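You operate a simulated robot arm through the tools that you are given. There is no shell and no other tool.

You run a simulated robot arm. Do the job below in one go: nothing can be reset, and whatever is moved stays where it is left.

Task
Flush the red spout with water into the flush can till its window clears.
Fine: feed valve back at JUICE, spout up, can back in its place. Set down upright: flush can.

The check looks at the end state, three seconds after you hand in, the way a careful person would. Anything else that was tipped, shoved, dropped, spilled or broken makes it a failure.

Robot
A 7-joint arm with a three-finger gripper, fixed in place. Base frame: the origin is at the foot of the arm, x ahead of it, y to its left, z up; the work surface is at about z = 0.92. Lengths are in m, angles in degrees, forces in N, time in s.
Its first joint turns from -166.0 to 166.0 degrees. Payload 2.69 kg.
The tool frame sits at the grasp point between the pads (the TCP): z along the fingers, y along the line on which they close. The tips reach 0.03 m beyond it. The gripper opens to 0.128 m. The gripper's body begins 0.117 m behind the TCP.
Orientation is that of the tool frame in the base frame, as a unit quaternion [x, y, z, w]. With the fingers straight down and closing along the base's y, the tool's x points along the base's -x, its y along +y and its z along -z.

Tools
- The arm moves only by the tool step_arm. Its argument "steps" is a list of rows, each a list of 3 entries, a list of its own where there are three numbers: the shift along the tool's x, y, z in m, then the turn, a rotation vector about the tool's x, y, z in degrees, then the gripper command, from -1 (fully open) to 1 (shut), values between in proportion. In form: [[[x, y, z], [ax, ay, az], grip], ...]. A call has 1 to 20 rows; each row shifts and turns the commanded pose from where the row before left it, along the tool's axes as they then stand. Each row takes 0.2 s and may step no farther than 0.05 m and 8.6 degrees from the row before; otherwise, or with a gripper value out of range, the whole call is refused. A pose out of reach is approached as far as the arm can. The call stops where the force on the tool passes 50 N (or 10 N more than at its start, if that is more) or the arm is blocked; 0.2 s more then pass. The fingers move at their own pace and stop on an object; they squeeze with about 21 N. The grip force told is the motor's: it shows also when the fingers shut on nothing. Time passes only in rows, and 0.2 s behind the last, so rows that do not move let the fingers close. It gives the time, the measured TCP pose, the force on the tool (base axes), the opening and the grip force at its end, in the units of the frame above (readings bear some noise), with the torque about the TCP (base axes, N m) and any sound that the robot's microphone picked up, and new pictures: "pictures" is both (left out), scene, wrist or none.
- Cameras (640 x 400 px; columns grow to the right, rows downward): "scene" is fixed at [0.2187, 0.5002, 1.8145]; the picture's right is [-0.15, -0.99, 0.00], its down [-0.57, 0.08, -0.82] and it looks along [0.81, -0.12, -0.57] (base axes); focal length 280 px, centre (320, 200). "wrist" rides on the gripper at [0.058, 0.054, -0.131] in the tool frame; the picture's right is [-0.68, 0.74, 0.00], its down [-0.62, -0.57, -0.55] and it looks along [-0.40, -0.37, 0.84] (tool axes); focal length 234 px, centre (320, 200). There is no depth. A picture from a camera that has moved, and an enlarged one, comes with that camera's place and axes in the base frame and with its lens.
- move_column(by): slides the trunk up (or, below 0, down) by that many m; the arm rides with it, the base frame stays. It gives what a move gives, with no picture.
- enlarge(camera, box): a new picture of the part [left, top, right, bottom] of that camera's present view, enlarged. It takes no simulated time.
- job_done(): hands the job in; it is judged then, once.

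Nothing tells you positions but the pictures and the camera data. Unless the task says otherwise, let go and move clear before handing in.

The tools are called after "Emit:" as a command line: name --argument value ..., lists and objects as JSON in quotes. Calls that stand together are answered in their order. step_arm: Moves the arm, as the interface text tells. Its arguments: {"type":"object","properties":{"steps":{"type":"array"},"pictures":{"type":"string","enum":["both","scene","wrist","none"]}},"required":["steps"]} The other tools are called the same way: move_column (by) slides the trunk up or down; enlarge (camera, box) takes an enlarged picture of a part of a camera's view; job_done () hands the job in.

At the start:

```text
clock: 0.0
position: [0.6345, 0.2898, 1.6065]
tcp_rot: [0.0, 1.0, 0.0, 0.001]
contact_force: [0.2, 0.1, -0.1]
moment: [-0.02, 0.0, -0.03]
gripper_width: 0.128
grasp_force: 0.0
trunk travel left (down, up): [-0.275, 0.075]
```

scene: 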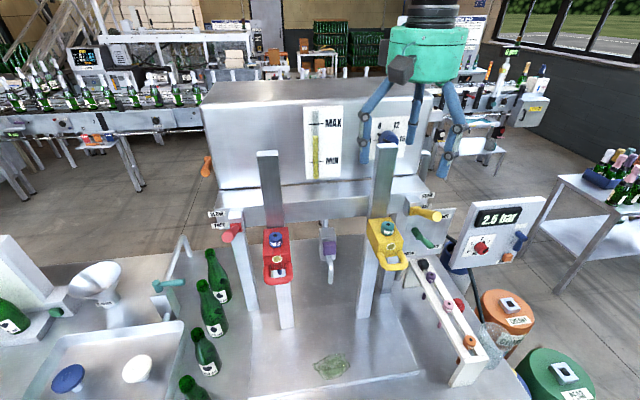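
wrist: 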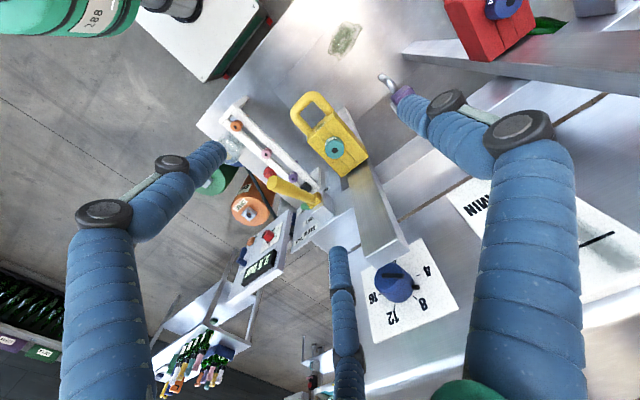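

I see a filler machine with a red spout block on the left, a yellow one on the right, and various valves and cans. I'll look closer before moving anything.

Emit:
enlarge --camera "scene" --box '[190, 130, 350, 230]'

Emit:
enlarge --camera "scene" --box '[190, 210, 350, 310]'

Emit:
enlarge --camera "scene" --box '[340, 180, 500, 280]'

Emit:
enlarge --camera "scene" --box '[400, 250, 640, 400]'

Emit:
enlarge --camera "scene" --box '[0, 230, 240, 400]'

Emit:
enlarge --camera "scene" --box '[280, 80, 440, 180]'

```text
4.00 times, centred on (270, 180) of scene
camera zoom: at [0.2187, 0.5002, 1.8145], right [-0.15, -0.99, 0.0], down [-0.57, 0.08, -0.82], along [0.81, -0.12, -0.57], focal length 1119 px, centre (520, 280)
```

zoom: 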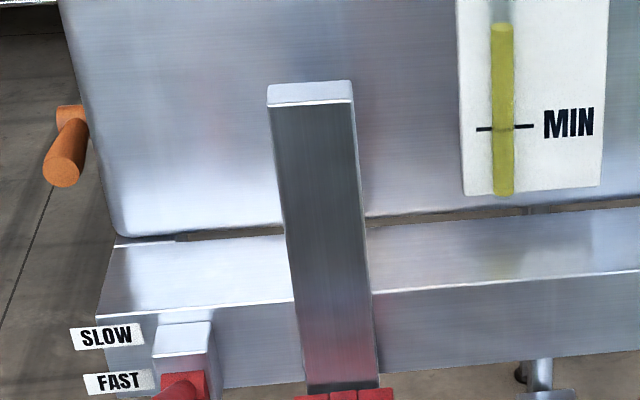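

```text
4.00 times, centred on (270, 260) of scene
camera zoom: at [0.2187, 0.5002, 1.8145], right [-0.15, -0.99, 0.0], down [-0.57, 0.08, -0.82], along [0.81, -0.12, -0.57], focal length 1119 px, centre (520, -40)
```

zoom: 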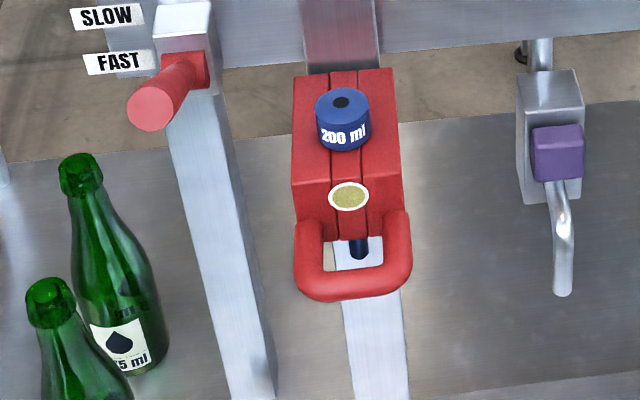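

```text
4.00 times, centred on (420, 230) of scene
camera zoom: at [0.2187, 0.5002, 1.8145], right [-0.15, -0.99, 0.0], down [-0.57, 0.08, -0.82], along [0.81, -0.12, -0.57], focal length 1119 px, centre (-80, 80)
```

zoom: 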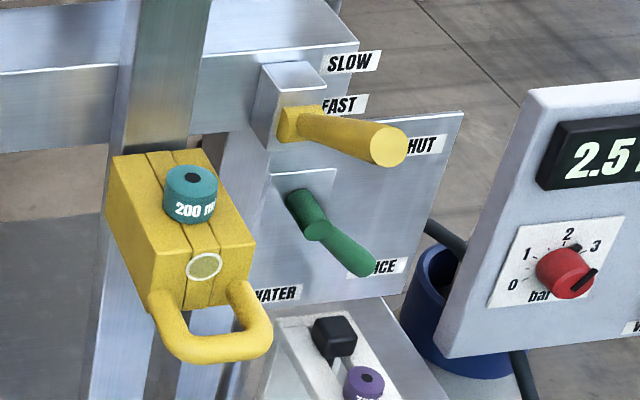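

```text
2.67 times, centred on (520, 325) of scene
camera zoom: at [0.2187, 0.5002, 1.8145], right [-0.15, -0.99, 0.0], down [-0.57, 0.08, -0.82], along [0.81, -0.12, -0.57], focal length 746 px, centre (-213, -133)
```

zoom: 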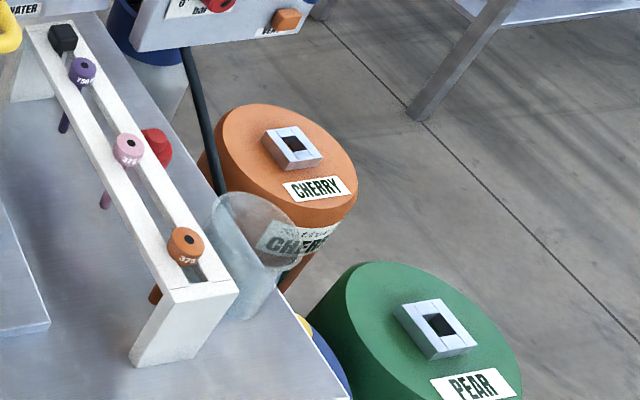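

```text
2.35 times, centred on (120, 315) of scene
camera zoom: at [0.2187, 0.5002, 1.8145], right [-0.15, -0.99, 0.0], down [-0.57, 0.08, -0.82], along [0.81, -0.12, -0.57], focal length 658 px, centre (791, -71)
```

zoom: 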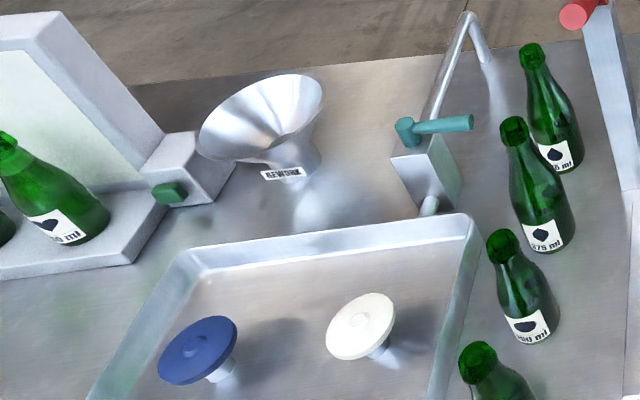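

```text
4.00 times, centred on (360, 130) of scene
camera zoom: at [0.2187, 0.5002, 1.8145], right [-0.15, -0.99, 0.0], down [-0.57, 0.08, -0.82], along [0.81, -0.12, -0.57], focal length 1119 px, centre (160, 480)
```

zoom: 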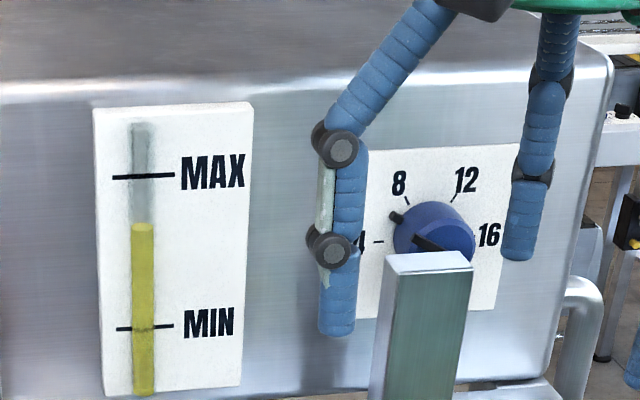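

The green feed lever sits at JUICE, with WATER on the left and SHUT above it. I still need to find the flush can and see the remaining objects on the table.

Emit:
enlarge --camera "scene" --box '[260, 320, 400, 400]'

Emit:
enlarge --camera "scene" --box '[430, 310, 540, 390]'

Emit:
enlarge --camera "scene" --box '[430, 190, 550, 290]'

Emit:
enlarge --camera "wrist" --box '[180, 60, 380, 200]'

Emit:
enlarge --camera "wrist" --box '[200, 130, 340, 260]'

Emit:
enlarge --camera "scene" --box '[250, 220, 310, 300]'

Emit:
enlarge --camera "scene" --box '[310, 220, 420, 300]'

```text
4.57 times, centred on (330, 360) of scene
camera zoom: at [0.2187, 0.5002, 1.8145], right [-0.15, -0.99, 0.0], down [-0.57, 0.08, -0.82], along [0.81, -0.12, -0.57], focal length 1279 px, centre (274, -531)
```

zoom: 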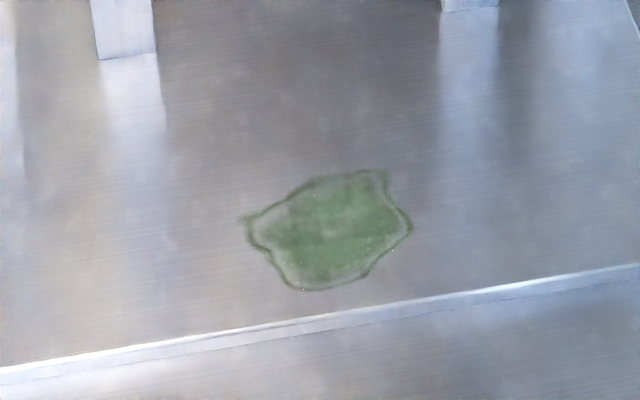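

```text
5.00 times, centred on (485, 350) of scene
camera zoom: at [0.2187, 0.5002, 1.8145], right [-0.15, -0.99, 0.0], down [-0.57, 0.08, -0.82], along [0.81, -0.12, -0.57], focal length 1399 px, centre (-505, -550)
```

zoom: 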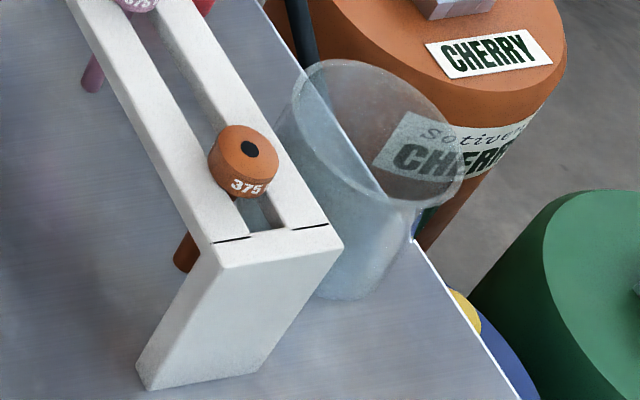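

```text
4.00 times, centred on (490, 240) of scene
camera zoom: at [0.2187, 0.5002, 1.8145], right [-0.15, -0.99, 0.0], down [-0.57, 0.08, -0.82], along [0.81, -0.12, -0.57], focal length 1119 px, centre (-360, 40)
```

zoom: 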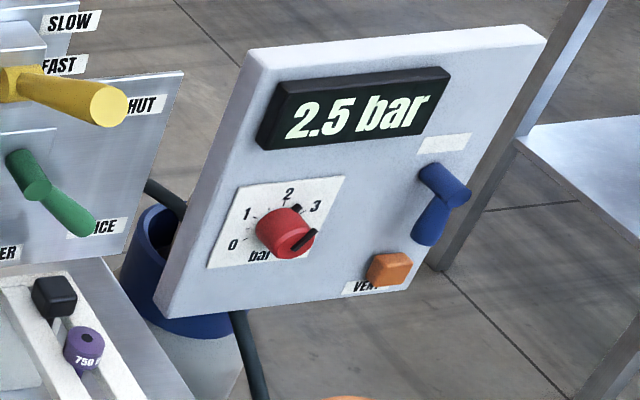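

```text
2.86 times, centred on (280, 130) of wrist
camera zoom: at [0.5763, 0.3429, 1.7368], right [0.68, 0.74, 0.0], down [0.62, -0.57, 0.55], along [0.4, -0.37, -0.84], focal length 669 px, centre (434, 400)
```

zoom: 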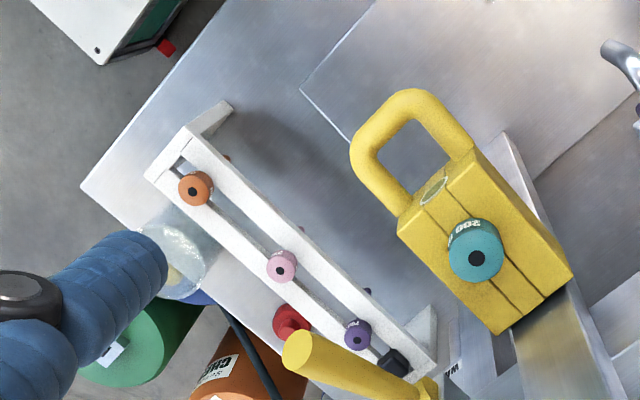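

```text
3.08 times, centred on (270, 195) of wrist
camera zoom: at [0.5763, 0.3429, 1.7368], right [0.68, 0.74, 0.0], down [0.62, -0.57, 0.55], along [0.4, -0.37, -0.84], focal length 720 px, centre (474, 215)
```

zoom: 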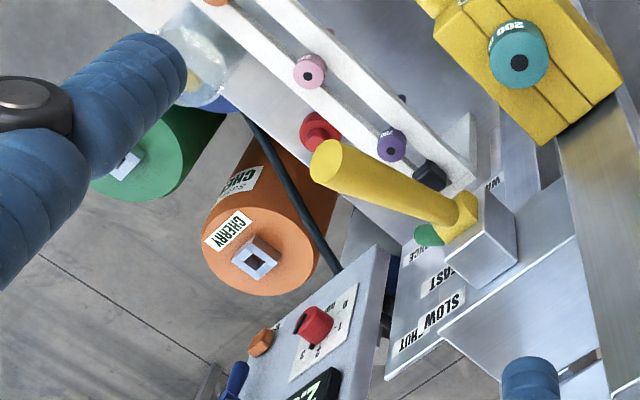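

```text
5.00 times, centred on (280, 260) of scene
camera zoom: at [0.2187, 0.5002, 1.8145], right [-0.15, -0.99, 0.0], down [-0.57, 0.08, -0.82], along [0.81, -0.12, -0.57], focal length 1399 px, centre (520, -100)
```

zoom: 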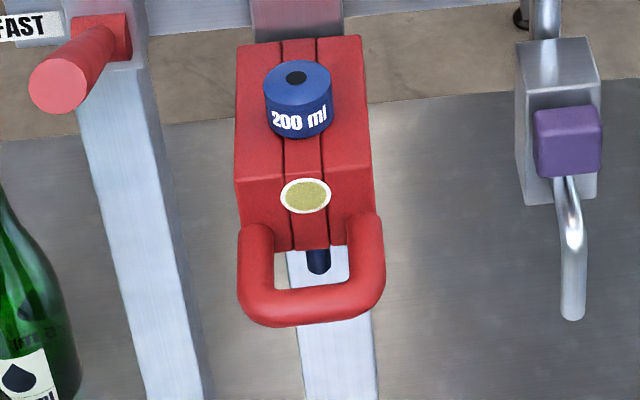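

```text
5.00 times, centred on (365, 260) of scene
camera zoom: at [0.2187, 0.5002, 1.8145], right [-0.15, -0.99, 0.0], down [-0.57, 0.08, -0.82], along [0.81, -0.12, -0.57], focal length 1399 px, centre (95, -100)
```

zoom: 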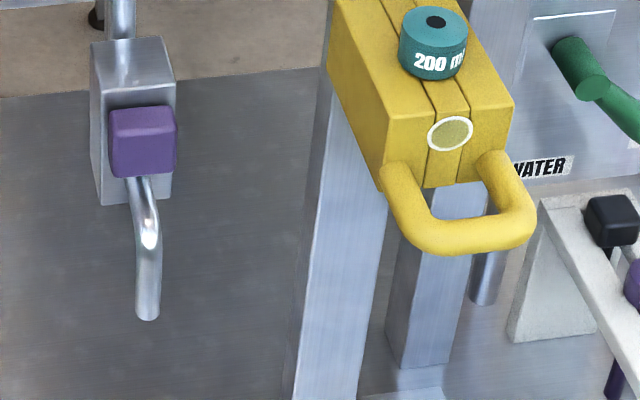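

The flush can looks like the translucent cup standing behind the white stopper rack at the table's right edge. I'll move the wrist camera back and down toward it to see it and its place mark.

Emit:
step_arm --steps '[[[0.0167, -0.0244, 0], [0, 0, 0], -1], [[0.0167, -0.0244, 0], [0, 0, 0], -1], [[0.0167, -0.0244, 0], [0, 0, 0], -1], [[0.0167, -0.0244, 0], [0, 0, 0], -1], [[0.0167, -0.0244, 0], [0, 0, 0], -1], [[0.0167, -0.0244, 0], [0, 0, 0], -1], [[0.0167, -0.0244, 0], [0, 0, 0], -1], [[0.0167, -0.0244, 0], [0, 0, 0], -1], [[0.0167, -0.0244, 0], [0, 0, 0], -1], [[0.0167, -0.0244, 0], [0, 0, 0], -1], [[0, 0, 0.03], [0, 0, 0], -1], [[0, 0, 0.03], [0, 0, 0], -1], [[0, 0, 0.03], [0, 0, 0], -1], [[0, 0, 0.03], [0, 0, 0], -1], [[0, 0, 0.03], [0, 0, 0], -1], [[0, 0, 0.03], [0, 0, 0], -1], [[0, 0, 0.03], [0, 0, 0], -1], [[0, 0, 0.03], [0, 0, 0], -1], [[0, 0, 0.03], [0, 0, 0], -1], [[0, 0, 0], [0, 0, 0], -1]]'

```text
clock: 4.2
position: [0.4673, 0.0463, 1.3361]
tcp_rot: [-0.001, 1.0, 0.0, 0.0]
contact_force: [0.2, -0.2, 0.6]
moment: [0.03, 0.01, -0.02]
gripper_width: 0.1282
grasp_force: 0.0
trunk travel left (down, up): [-0.275, 0.075]
camera wrist: at [0.4086, 0.0987, 1.4667], right [0.68, 0.74, 0.0], down [0.62, -0.57, 0.55], along [0.4, -0.37, -0.84], focal length 234 px, centre (320, 200)
```

scene: 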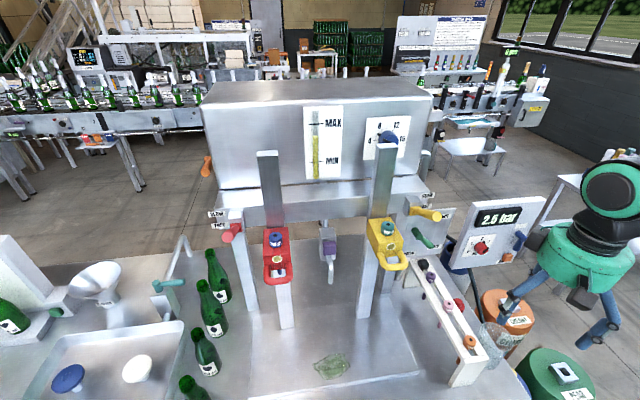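
wrist: 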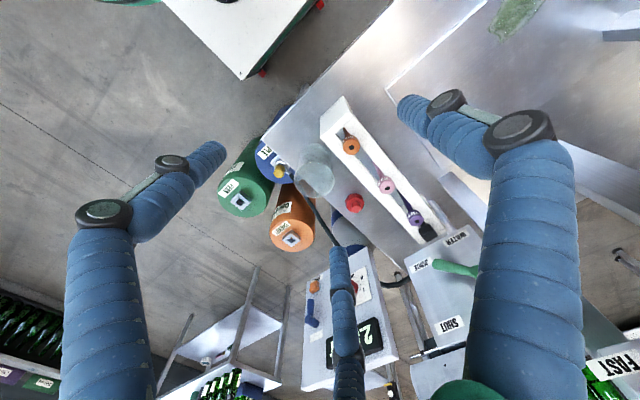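

The gripper's visible fingers form a three-point layout, one finger opposing two. I'll zoom in on the can and the valve board.

Emit:
enlarge --camera "wrist" --box '[220, 90, 400, 220]'

Emit:
enlarge --camera "wrist" --box '[380, 200, 520, 380]'

Emit:
enlarge --camera "wrist" --box '[240, 200, 400, 320]'

```text
3.08 times, centred on (310, 155) of wrist
camera zoom: at [0.4086, 0.0987, 1.4667], right [0.68, 0.74, 0.0], down [0.62, -0.57, 0.55], along [0.4, -0.37, -0.84], focal length 720 px, centre (351, 338)
```

zoom: 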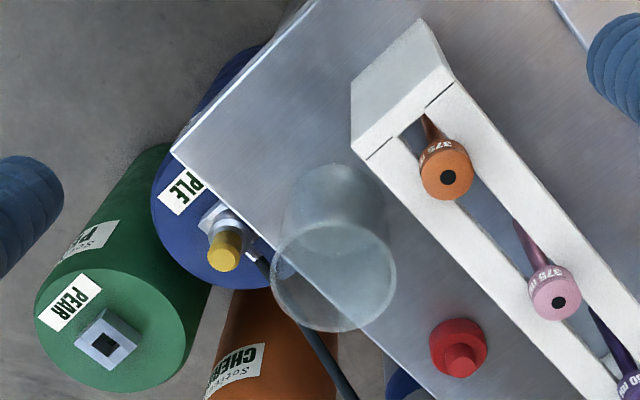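

```text
2.22 times, centred on (450, 290) of wrist
camera zoom: at [0.4086, 0.0987, 1.4667], right [0.68, 0.74, 0.0], down [0.62, -0.57, 0.55], along [0.4, -0.37, -0.84], focal length 520 px, centre (31, 0)
```

zoom: 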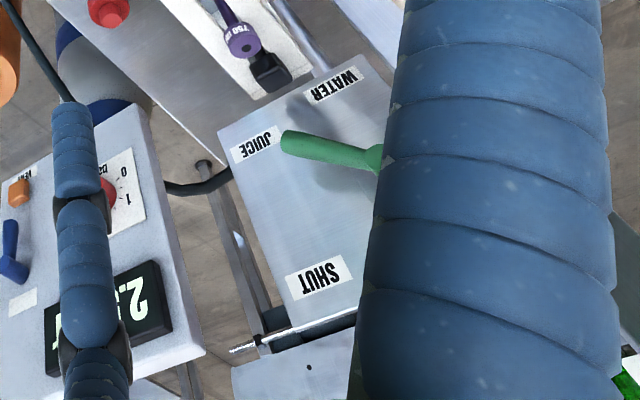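

```text
3.33 times, centred on (320, 260) of wrist
camera zoom: at [0.4086, 0.0987, 1.4667], right [0.68, 0.74, 0.0], down [0.62, -0.57, 0.55], along [0.4, -0.37, -0.84], focal length 781 px, centre (320, 0)
```

zoom: 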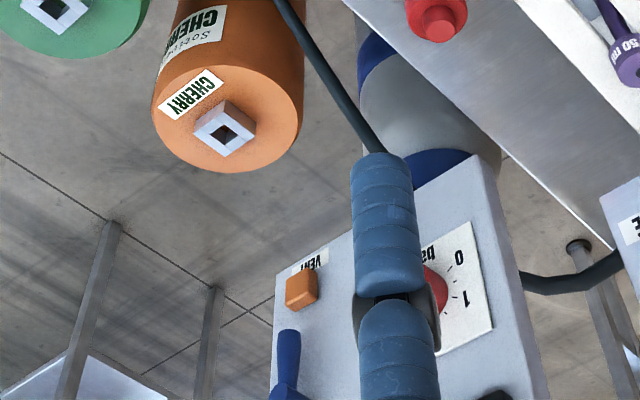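

The cup stands at about (0.567, -0.064) with its rim at z≈1.04, close beside the rack (rack top z≈1.07). Next I'll rise and turn the camera toward the red spout and the left of the table.

Emit:
step_arm --steps '[[[0, 0, -0.03], [0, 0, -8.2], -1], [[0, 0, -0.03], [0, 0, -8.2], -1], [[0, 0, -0.03], [0, 0, -8.2], -1], [[0, 0, -0.03], [0, 0, -8.2], -1], [[0, 0, -0.03], [0, 0, -8.2], -1], [[0, 0, -0.02], [0, 0, -8.2], -1], [[0, 0, 0], [0, 0, -8.2], -1], [[0, 0, 0], [0, 0, -8.2], -1], [[0, 0, 0], [0, 0, -8.2], -1], [[0, 0, 0], [0, 0, -8.2], -1], [[0, 0, 0], [0, 0, -8.0], -1], [[0.03, 0, 0], [0, 0, 0], -1], [[0.03, 0, 0], [0, 0, 0], -1], [[0.03, 0, 0], [0, 0, 0], -1], [[0.03, 0, 0], [0, 0, 0], -1], [[0.03, 0, 0], [0, 0, 0], -1], [[0.03, 0, 0], [0, 0, 0], -1], [[0.03, 0, 0], [0, 0, 0], -1], [[0.0, 0, 0], [0, 0, 0], -1]]'

```text
clock: 8.2
position: [0.4668, -0.1639, 1.5064]
tcp_rot: [0.707, -0.707, 0.0, 0.001]
contact_force: [-0.2, -0.9, -1.3]
moment: [0.06, 0.0, -0.01]
gripper_width: 0.128
grasp_force: 0.0
trunk travel left (down, up): [-0.275, 0.075]
camera wrist: at [0.4138, -0.2236, 1.6368], right [-0.74, 0.68, 0.0], down [0.57, 0.62, 0.55], along [0.37, 0.4, -0.84], focal length 234 px, centre (320, 200)
```

scene: 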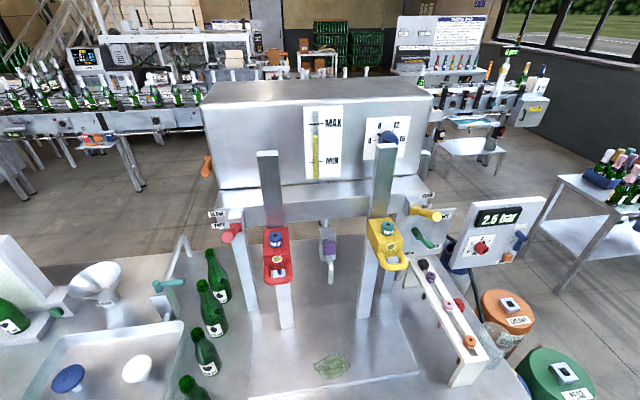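
wrist: 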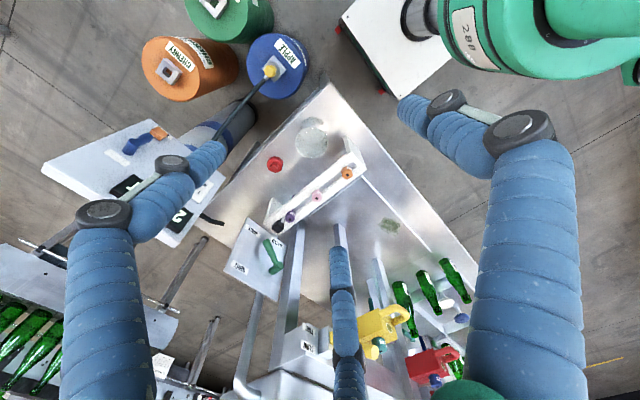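

That row went the wrong way along y (tool x is now base −y), but it gave a useful overview. I'll move toward +y to view the red spout.

Emit:
step_arm --steps '[[[-0.046, 0, 0], [0, 0, 0], -1], [[-0.046, 0, 0], [0, 0, 0], -1], [[-0.046, 0, 0], [0, 0, 0], -1], [[-0.046, 0, 0], [0, 0, 0], -1], [[-0.046, 0, 0], [0, 0, 0], -1], [[-0.046, 0, 0], [0, 0, 0], -1], [[-0.046, 0, 0], [0, 0, 0], -1], [[-0.046, 0, 0], [0, 0, 0], -1], [[-0.046, 0, 0], [0, 0, 0], -1], [[-0.046, 0, 0], [0, 0, 0], -1], [[-0.03, 0, 0], [0, 0, 0], -1], [[0, 0, 0], [0, 0, 0], -1]]'

Emit:
enlarge --camera "wrist" --box '[220, 60, 480, 320]'

```text
clock: 10.8
position: [0.4693, 0.326, 1.5055]
tcp_rot: [-0.707, 0.708, 0.0, 0.0]
contact_force: [0.2, 0.4, 0.6]
moment: [-0.02, -0.01, -0.01]
gripper_width: 0.1279
grasp_force: 0.0
trunk travel left (down, up): [-0.275, 0.075]
camera wrist: at [0.4149, 0.2681, 1.6365], right [-0.74, 0.68, 0.0], down [0.57, 0.62, 0.55], along [0.37, 0.4, -0.84], focal length 234 px, centre (320, 200)
```

scene: 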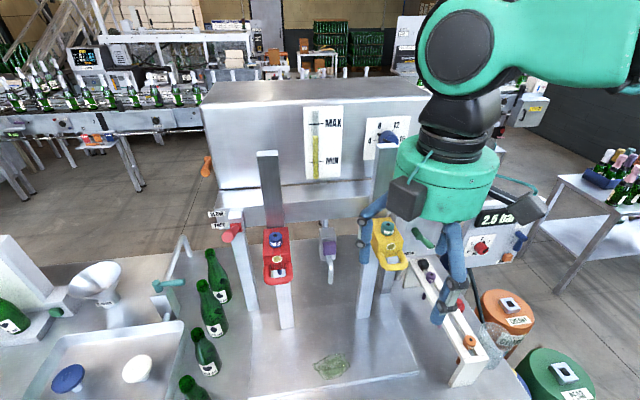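
wrist: 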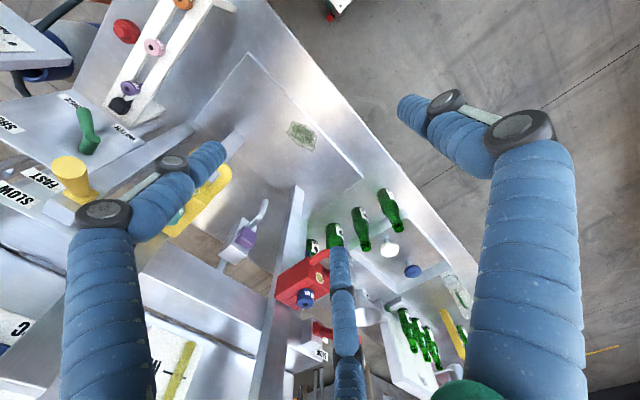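

```text
1.54 times, centred on (350, 190) of wrist
camera zoom: at [0.4149, 0.2681, 1.6365], right [-0.74, 0.68, 0.0], down [0.57, 0.62, 0.55], along [0.37, 0.4, -0.84], focal length 360 px, centre (274, 215)
```

zoom: 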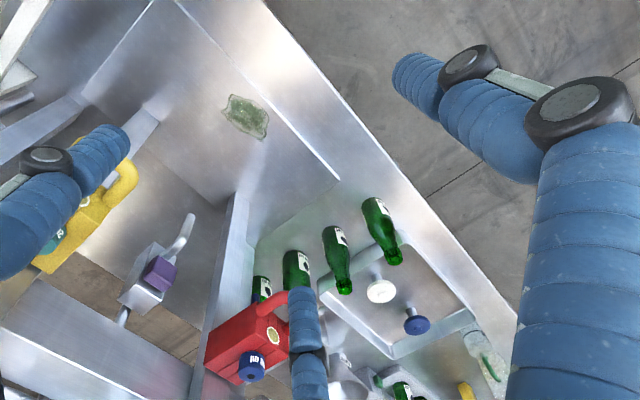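

Red block, bottles, drip tray and more items farther left are visible. I'll move further left for an unobstructed look at the red spout and the left end of the table.

Emit:
step_arm --steps '[[[-0.04, 0, 0], [0, 0, 0], -1], [[-0.04, 0, 0], [0, 0, 0], -1], [[-0.04, 0, 0], [0, 0, 0], -1], [[-0.04, 0, 0], [0, 0, 0], -1], [[-0.04, 0, 0], [0, 0, 0], -1], [[-0.04, 0, 0], [0, 0, 0], -1], [[-0.04, 0, 0], [0, 0, 0], -1], [[-0.04, 0, 0], [0, 0, 0], -1], [[0, 0, 0], [0, 0, 0], -1]]'

Emit:
enlarge --camera "wrist" --box '[200, 60, 500, 360]'

```text
clock: 12.8
position: [0.4667, 0.6463, 1.5068]
tcp_rot: [-0.707, 0.708, 0.0, 0.0]
contact_force: [0.2, -0.2, 0.2]
moment: [-0.04, 0.04, 0.03]
gripper_width: 0.1279
grasp_force: 0.0
trunk travel left (down, up): [-0.275, 0.075]
camera wrist: at [0.4136, 0.587, 1.6376], right [-0.74, 0.68, 0.0], down [0.57, 0.62, 0.55], along [0.37, 0.4, -0.84], focal length 234 px, centre (320, 200)
```

scene: 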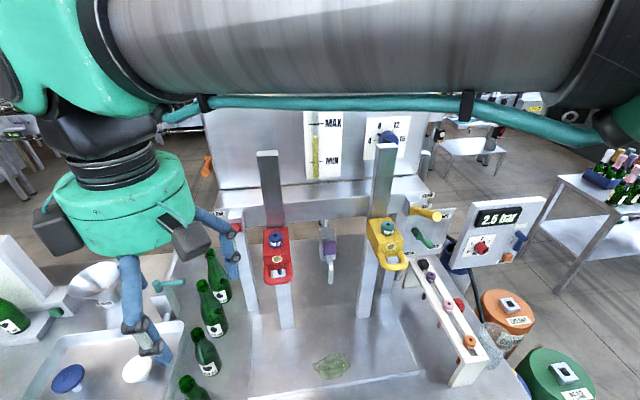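
wrist: 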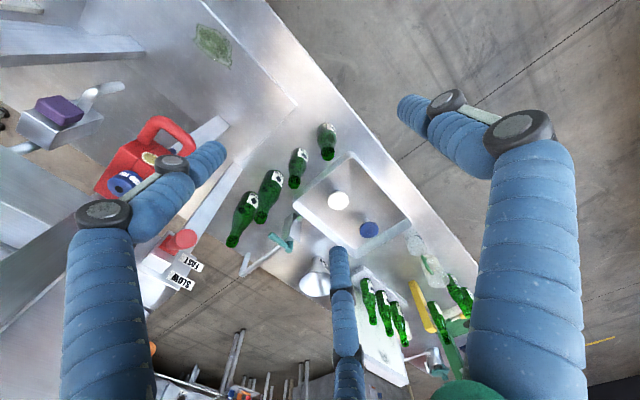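

```text
1.33 times, centred on (350, 210) of wrist
camera zoom: at [0.4136, 0.587, 1.6376], right [-0.74, 0.68, 0.0], down [0.57, 0.62, 0.55], along [0.37, 0.4, -0.84], focal length 312 px, centre (280, 187)
```

zoom: 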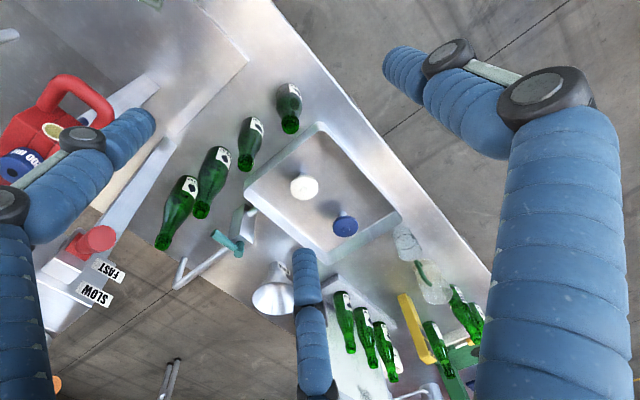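

Clear vessels also stand at the far left, so I'll look at those before deciding which one is the flush can.

Emit:
enlarge --camera "wrist" --box '[380, 220, 480, 340]'

Emit:
enlarge --camera "wrist" --box '[90, 100, 230, 220]'

Emit:
step_arm --steps '[[[-0.04, 0.02, 0], [0, 0, 0], -1], [[-0.04, 0.02, 0], [0, 0, 0], -1], [[-0.04, 0.02, 0], [0, 0, 0], -1], [[-0.04, 0.02, 0], [0, 0, 0], -1], [[-0.04, 0.02, 0], [0, 0, 0], -1], [[0, 0, 0], [0, 0, 0], -1]]'

```text
3.33 times, centred on (430, 280) of wrist
camera zoom: at [0.4136, 0.587, 1.6376], right [-0.74, 0.68, 0.0], down [0.57, 0.62, 0.55], along [0.37, 0.4, -0.84], focal length 781 px, centre (-47, -67)
```

zoom: 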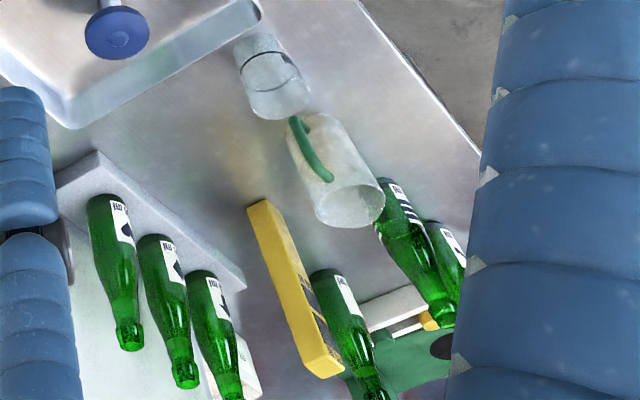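

```text
3.33 times, centred on (160, 160) of wrist
camera zoom: at [0.4136, 0.587, 1.6376], right [-0.74, 0.68, 0.0], down [0.57, 0.62, 0.55], along [0.37, 0.4, -0.84], focal length 781 px, centre (853, 333)
```

zoom: 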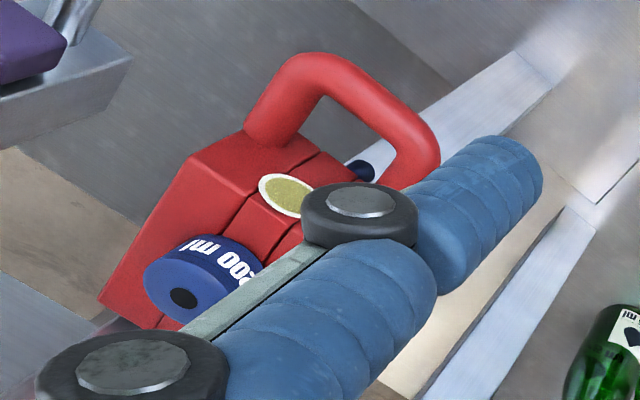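

```text
clock: 14.2
position: [0.3662, 0.8473, 1.5078]
tcp_rot: [-0.707, 0.707, 0.0, 0.0]
contact_force: [-0.4, 0.1, 0.0]
moment: [-0.02, -0.02, 0.01]
gripper_width: 0.1281
grasp_force: 0.1
trunk travel left (down, up): [-0.275, 0.075]
camera wrist: at [0.3134, 0.7876, 1.638], right [-0.74, 0.68, 0.0], down [0.57, 0.61, 0.55], along [0.37, 0.4, -0.84], focal length 234 px, centre (320, 200)
```

scene: 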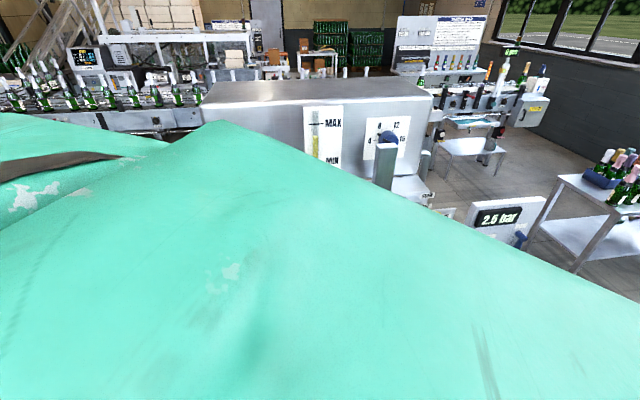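
wrist: 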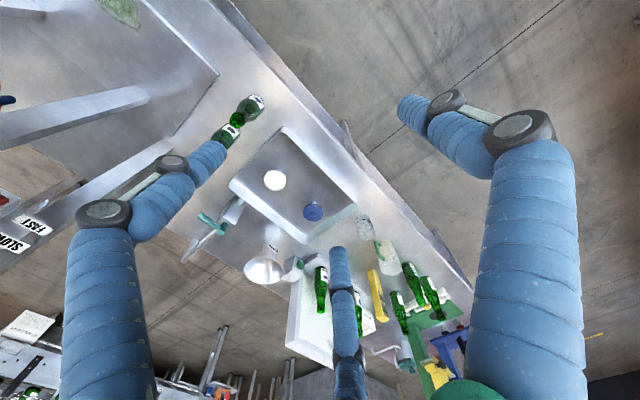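

The far-left glasses are out of reach, so the flush can must be the clear cup by the rack. I'll come back, then test-close the gripper in free air to see how the fingers actually meet.

Emit:
step_arm --steps '[[[0.04, -0.01, 0], [0, 0, 0], 0], [[0.04, -0.01, 0], [0, 0, 0], 0], [[0.04, 0, 0], [0, 0, 0], 0.6], [[0.04, 0, 0], [0, 0, 0], 0.6], [[0.04, 0, 0], [0, 0, 0], 0.6], [[0.04, 0, 0], [0, 0, 0], 0.6], [[0.04, 0, 0], [0, 0, 0], 0.6], [[0, 0, 0], [0, 0, 0], 0.6]]'

```text
clock: 16.0
position: [0.3877, 0.5654, 1.5068]
tcp_rot: [0.707, -0.707, 0.0, 0.0]
contact_force: [0.9, 0.6, -0.4]
moment: [0.04, -0.01, -0.02]
gripper_width: 0.0257
grasp_force: 0.1
trunk travel left (down, up): [-0.275, 0.075]
camera wrist: at [0.3346, 0.5062, 1.6372], right [-0.74, 0.68, 0.0], down [0.57, 0.62, 0.55], along [0.37, 0.4, -0.84], focal length 234 px, centre (320, 200)
```

scene: 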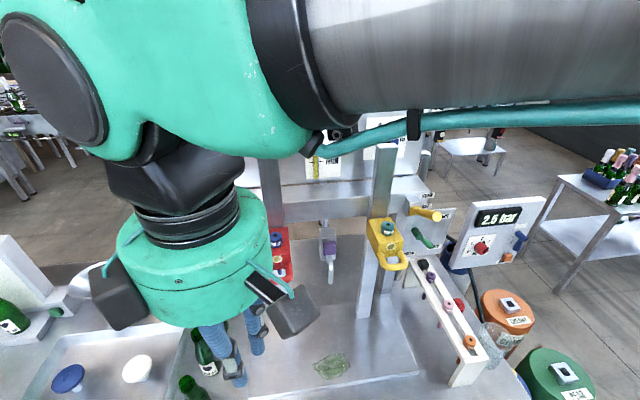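
wrist: 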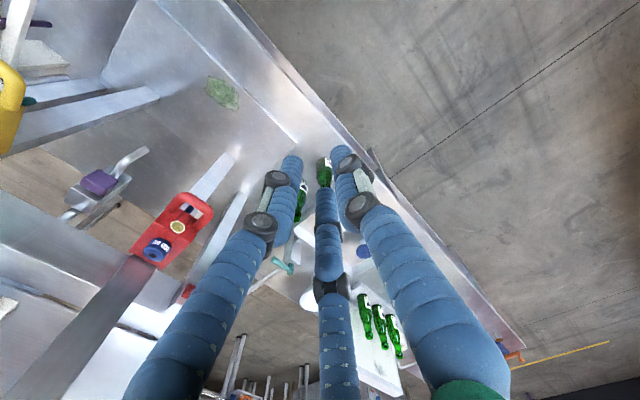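

The fingers converge to the TCP, so a normal pinch works. I'll zoom in on the red spout from here, then go lower for a side view.

Emit:
enlarge --camera "wrist" --box '[110, 170, 230, 280]'

Emit:
enlarge --camera "wrist" --box '[0, 130, 160, 250]'

```text
3.64 times, centred on (170, 225) of wrist
camera zoom: at [0.3346, 0.5062, 1.6372], right [-0.74, 0.68, 0.0], down [0.57, 0.62, 0.55], along [0.37, 0.4, -0.84], focal length 852 px, centre (866, 109)
```

zoom: 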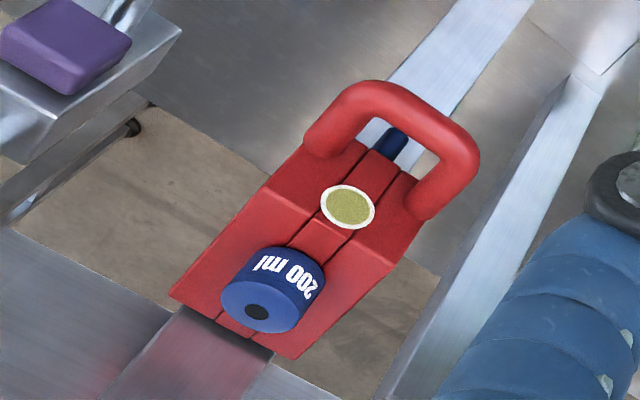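

```text
3.33 times, centred on (80, 190) of wrist
camera zoom: at [0.3346, 0.5062, 1.6372], right [-0.74, 0.68, 0.0], down [0.57, 0.62, 0.55], along [0.37, 0.4, -0.84], focal length 781 px, centre (1120, 233)
```

zoom: 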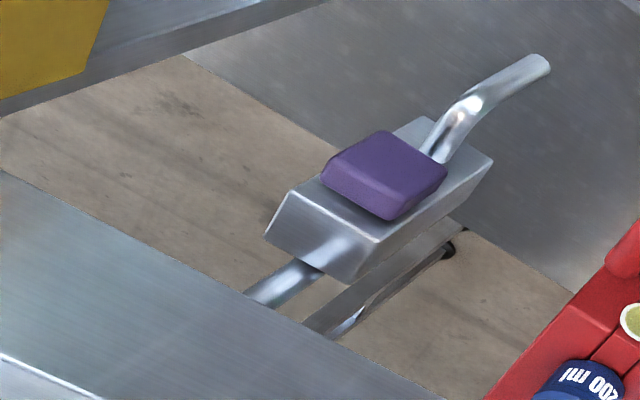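

The red spout holds a blue 200 ml tube near (0.677, 0.529), with its handle crossbar at about (0.616, 0.53, 1.33). I'll turn the tool toward the machine at a 45° tilt and look at the spout from lower down.

Emit:
step_arm --steps '[[[0.02, -0.006, 0.037], [0, 0, 0], -1], [[0.02, -0.006, 0.037], [0, 0, 0], -1], [[0.02, -0.006, 0.037], [0, 0, 0], -1], [[0.02, -0.006, 0.037], [0, 0, 0], -1], [[0.02, -0.006, 0.037], [0, 0, 0], -1], [[0, 0, 0], [0, 0, 8.33], -1], [[0, 0, 0], [0, 0, 8.33], -1], [[0, 0, 0], [0, 0, 8.33], -1], [[0, 0, 0], [0, 0, 8.33], -1], [[0, 0, 0], [0, 0, 8.33], -1], [[0, 0, 0], [0, 0, 8.33], -1], [[0, 0, 0], [0, -7.5, 0], -1], [[0, 0, 0], [0, -7.5, 0], -1], [[0, 0, 0], [0, -7.5, 0], -1], [[0, 0, 0], [0, -7.5, 0], -1], [[0, 0, 0], [0, -7.5, 0], -1], [[0, 0, 0], [0, -7.5, 0], -1], [[0, 0, 0], [0, 0, 0], -1]]'

```text
clock: 19.8
position: [0.4186, 0.4682, 1.3192]
tcp_rot: [-0.317, 0.868, 0.131, 0.359]
contact_force: [1.2, 1.2, 0.1]
moment: [-0.04, 0.02, -0.02]
gripper_width: 0.1279
grasp_force: 0.1
trunk travel left (down, up): [-0.275, 0.075]
camera wrist: at [0.2819, 0.4223, 1.3708], right [-0.11, 0.87, 0.48], down [0.4, -0.4, 0.82], along [0.91, 0.28, -0.31], focal length 234 px, centre (320, 200)
```

scene: 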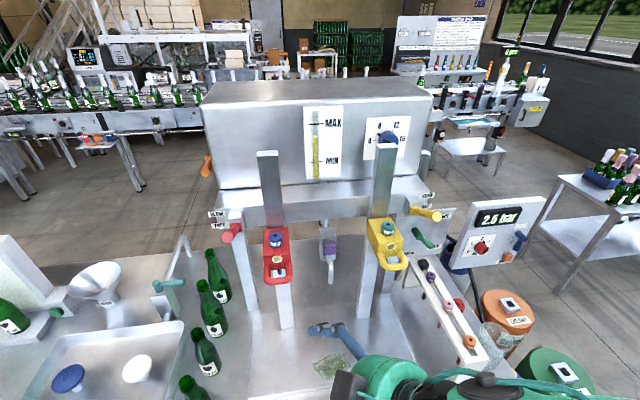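
wrist: 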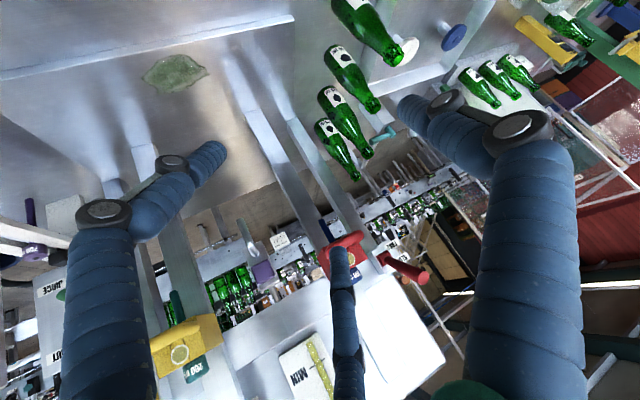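

Emit:
enlarge --camera "wrist" --box '[270, 180, 410, 300]'

Emit:
enlarge --camera "wrist" --box '[140, 200, 300, 400]'

Emit:
enlarge --camera "wrist" --box '[0, 200, 100, 380]'

```text
3.33 times, centred on (340, 240) of wrist
camera zoom: at [0.2819, 0.4223, 1.3708], right [-0.11, 0.87, 0.48], down [0.4, -0.4, 0.82], along [0.91, 0.28, -0.31], focal length 781 px, centre (253, 67)
```

zoom: 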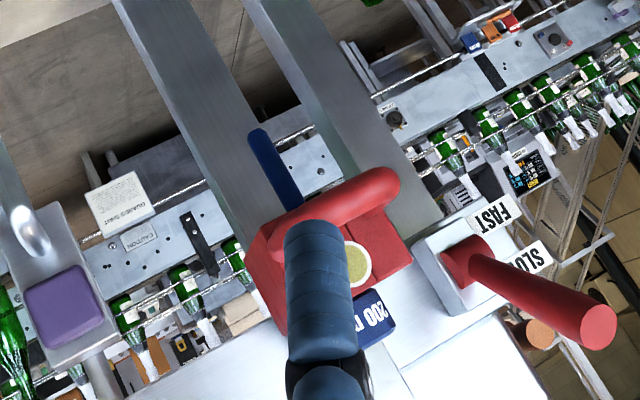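

```text
2.00 times, centred on (220, 300) of wrist
camera zoom: at [0.2819, 0.4223, 1.3708], right [-0.11, 0.87, 0.48], down [0.4, -0.4, 0.82], along [0.91, 0.28, -0.31], focal length 468 px, centre (520, 0)
```

zoom: 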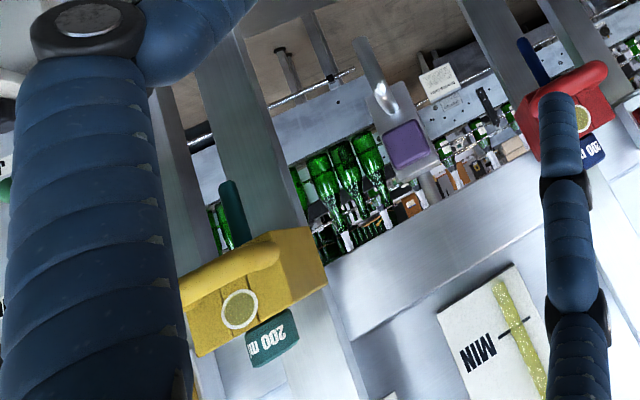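

```text
2.22 times, centred on (50, 290) of wrist
camera zoom: at [0.2819, 0.4223, 1.3708], right [-0.11, 0.87, 0.48], down [0.4, -0.4, 0.82], along [0.91, 0.28, -0.31], focal length 520 px, centre (920, 0)
```

zoom: 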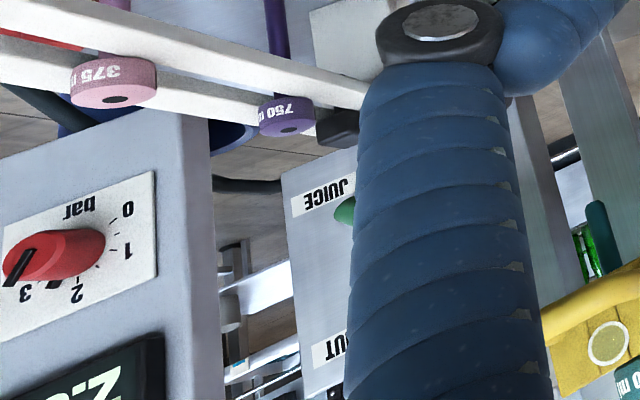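

Red tube tip is at z≈1.27, and the green valve lever's pivot is about (0.886, 0.071, 1.17) with its tip about (0.85, 0.022, 1.135). I'll turn toward the valve and look at it from the front before touching it.

Emit:
step_arm --steps '[[[0, 0, 0], [4.42, 0, 4.42], -1], [[0, 0, 0], [4.42, 0, 4.42], -1], [[0, 0, 0], [4.42, 0, 4.42], -1], [[0, 0, 0], [4.42, 0, 4.42], -1], [[0.00815, -0.043, -0.00815], [0, 0, 0], 0.0], [[0.00815, -0.043, -0.00815], [0, 0, 0], 0.3], [[0.00815, -0.043, -0.00815], [0, 0, 0], 0.3], [[0.00815, -0.043, -0.00815], [0, 0, 0], 0.3], [[0.00815, -0.043, -0.00815], [0, 0, 0], 0.3], [[0.00815, -0.043, -0.00815], [0, 0, 0], 0.3], [[0.00815, -0.043, -0.00815], [0, 0, 0], 0.3], [[0.00815, -0.043, -0.00815], [0, 0, 0], 0.3], [[0.00815, -0.043, -0.00815], [0, 0, 0], 0.3], [[0.00815, -0.043, -0.00815], [0, 0, 0], 0.3], [[0.00815, -0.043, -0.00815], [0, 0, 0], 0.3], [[0, 0, 0], [0, 0, 0], 0.3]]'

```text
clock: 23.2
position: [0.4178, -0.0243, 1.3224]
tcp_rot: [-0.121, 0.915, 0.051, 0.381]
contact_force: [-1.1, 0.2, 0.1]
moment: [0.02, -0.03, -0.03]
gripper_width: 0.0446
grasp_force: 0.0
trunk travel left (down, up): [-0.275, 0.075]
camera wrist: at [0.2742, -0.007, 1.3735], right [0.27, 0.83, 0.48], down [0.19, -0.53, 0.82], along [0.94, -0.13, -0.3], focal length 234 px, centre (320, 200)
```

scene: 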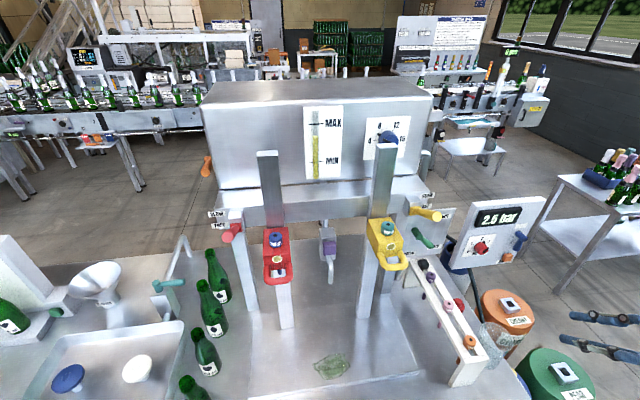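
wrist: 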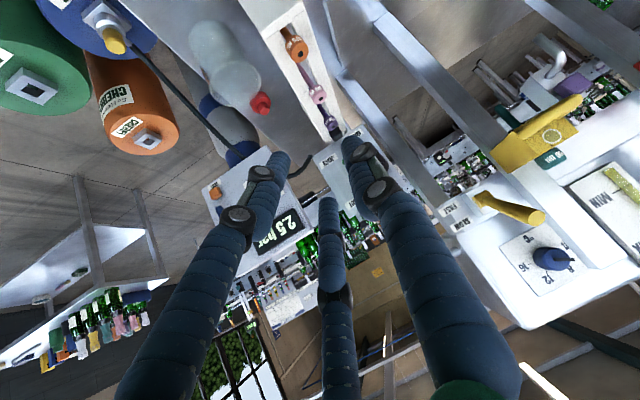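

The fingers block the valve plate in this view. I'll rise and move closer for a clear look.

Emit:
step_arm --steps '[[[-0.0346, -0.0078, 0.0064], [0, 0, 0], 0.3], [[-0.0346, -0.0078, 0.0064], [0, 0, 0], 0.3], [[-0.0346, -0.0078, 0.0064], [0, 0, 0], 0.3], [[-0.0346, -0.0078, 0.0064], [0, 0, 0], 0.3], [[-0.0346, -0.0078, 0.0064], [0, 0, 0], 0.3], [[0, 0, 0], [0, 0, 0], 0.3]]' --pictures "wrist"

Emit:
enlarge --camera "wrist" --box '[280, 60, 480, 220]'

```text
clock: 24.6
position: [0.5687, -0.0229, 1.4197]
tcp_rot: [-0.122, 0.916, 0.051, 0.379]
contact_force: [0.7, 0.3, -0.1]
moment: [-0.01, 0.04, 0.01]
gripper_width: 0.045
grasp_force: 0.0
trunk travel left (down, up): [-0.275, 0.075]
camera wrist: at [0.4262, -0.0075, 1.4722], right [0.27, 0.84, 0.48], down [0.19, -0.53, 0.82], along [0.94, -0.13, -0.31], focal length 234 px, centre (320, 200)
```

wrist: 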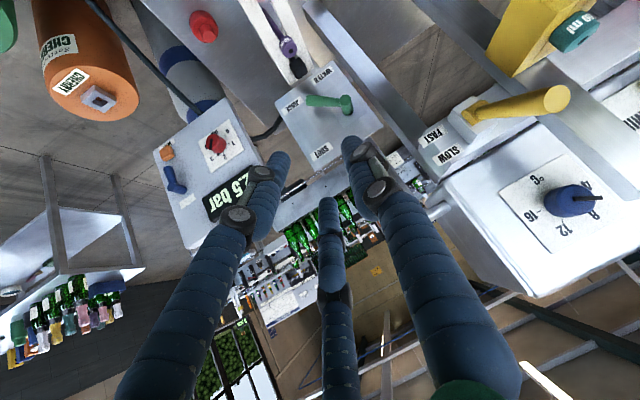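

```text
2.50 times, centred on (380, 140) of wrist
camera zoom: at [0.4262, -0.0075, 1.4722], right [0.27, 0.84, 0.48], down [0.19, -0.53, 0.82], along [0.94, -0.13, -0.31], focal length 585 px, centre (170, 350)
```

zoom: 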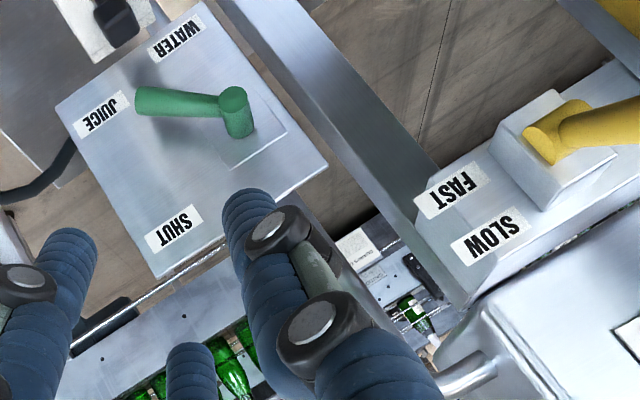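

I see the plate clearly: the pivot is near (y 0.083, z 1.185), the lever points down-right to JUICE, and WATER is straight down. I'll close the fingers and come in just to the upper right of the lever.

Emit:
step_arm --steps '[[[0.0058, -0.0018, 0.0427], [0, 0, 0], 1], [[0.0058, -0.0018, 0.0427], [0, 0, 0], 1], [[0.0058, -0.0018, 0.0427], [0, 0, 0], 1], [[0.0058, -0.0018, 0.0427], [0, 0, 0], 1], [[0.0058, -0.0018, 0.0427], [0, 0, 0], 1], [[0.0058, -0.0018, 0.0427], [0, 0, 0], 1], [[0.0055, -0.002, 0.0427], [0, 0, 0], 1], [[0, 0, 0], [0, 0, 0], 1]]'

Emit:
enlarge --camera "wrist" --box '[200, 60, 440, 240]'

Emit:
enlarge --camera "scene" --box '[380, 180, 500, 280]'

```text
clock: 26.4
position: [0.749, 0.0109, 1.1798]
tcp_rot: [-0.121, 0.916, 0.05, 0.38]
contact_force: [0.7, 0.3, 0.1]
moment: [0.0, 0.01, -0.01]
gripper_width: 0.0021
grasp_force: 20.8
trunk travel left (down, up): [-0.275, 0.075]
camera wrist: at [0.6055, 0.0277, 1.2318], right [0.27, 0.84, 0.48], down [0.19, -0.53, 0.82], along [0.94, -0.13, -0.31], focal length 234 px, centre (320, 200)
```

scene: 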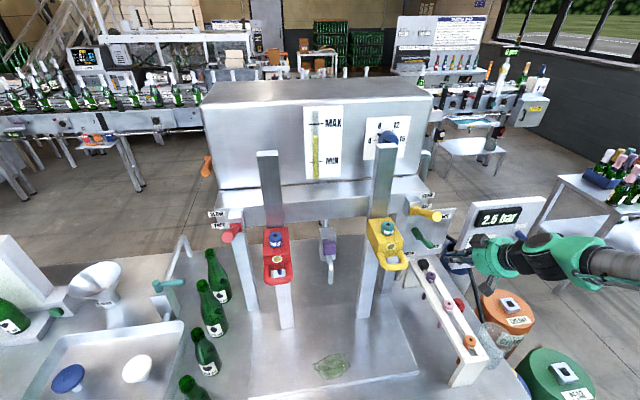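
wrist: 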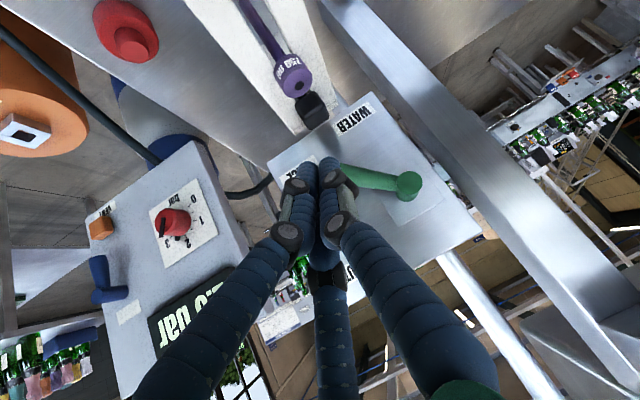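

```text
2.22 times, centred on (320, 150) of wrist
camera zoom: at [0.6055, 0.0277, 1.2318], right [0.27, 0.84, 0.48], down [0.19, -0.53, 0.82], along [0.94, -0.13, -0.31], focal length 520 px, centre (320, 311)
```

zoom: 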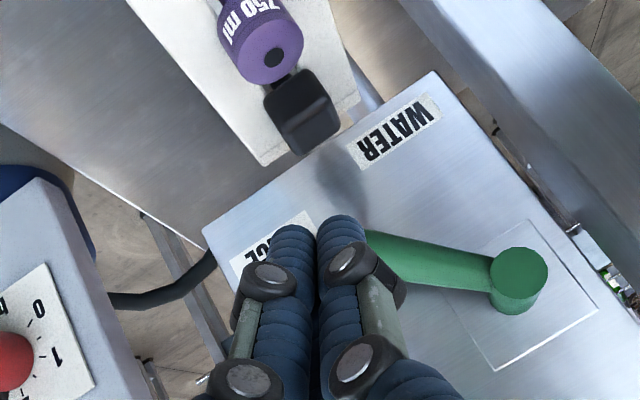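

```text
4.00 times, centred on (440, 230) of scene
camera zoom: at [0.2187, 0.5002, 1.8145], right [-0.15, -0.99, 0.0], down [-0.57, 0.08, -0.82], along [0.81, -0.12, -0.57], focal length 1119 px, centre (-160, 80)
```

zoom: 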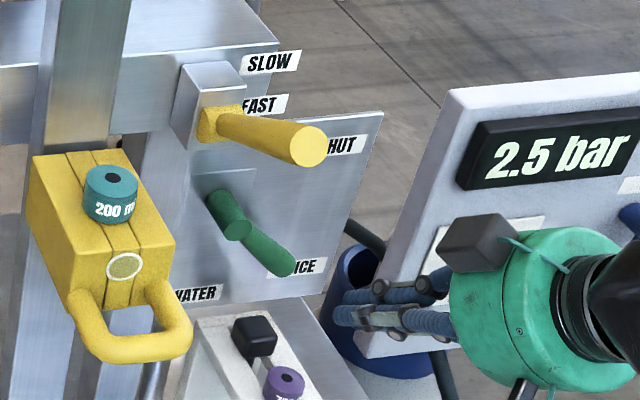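

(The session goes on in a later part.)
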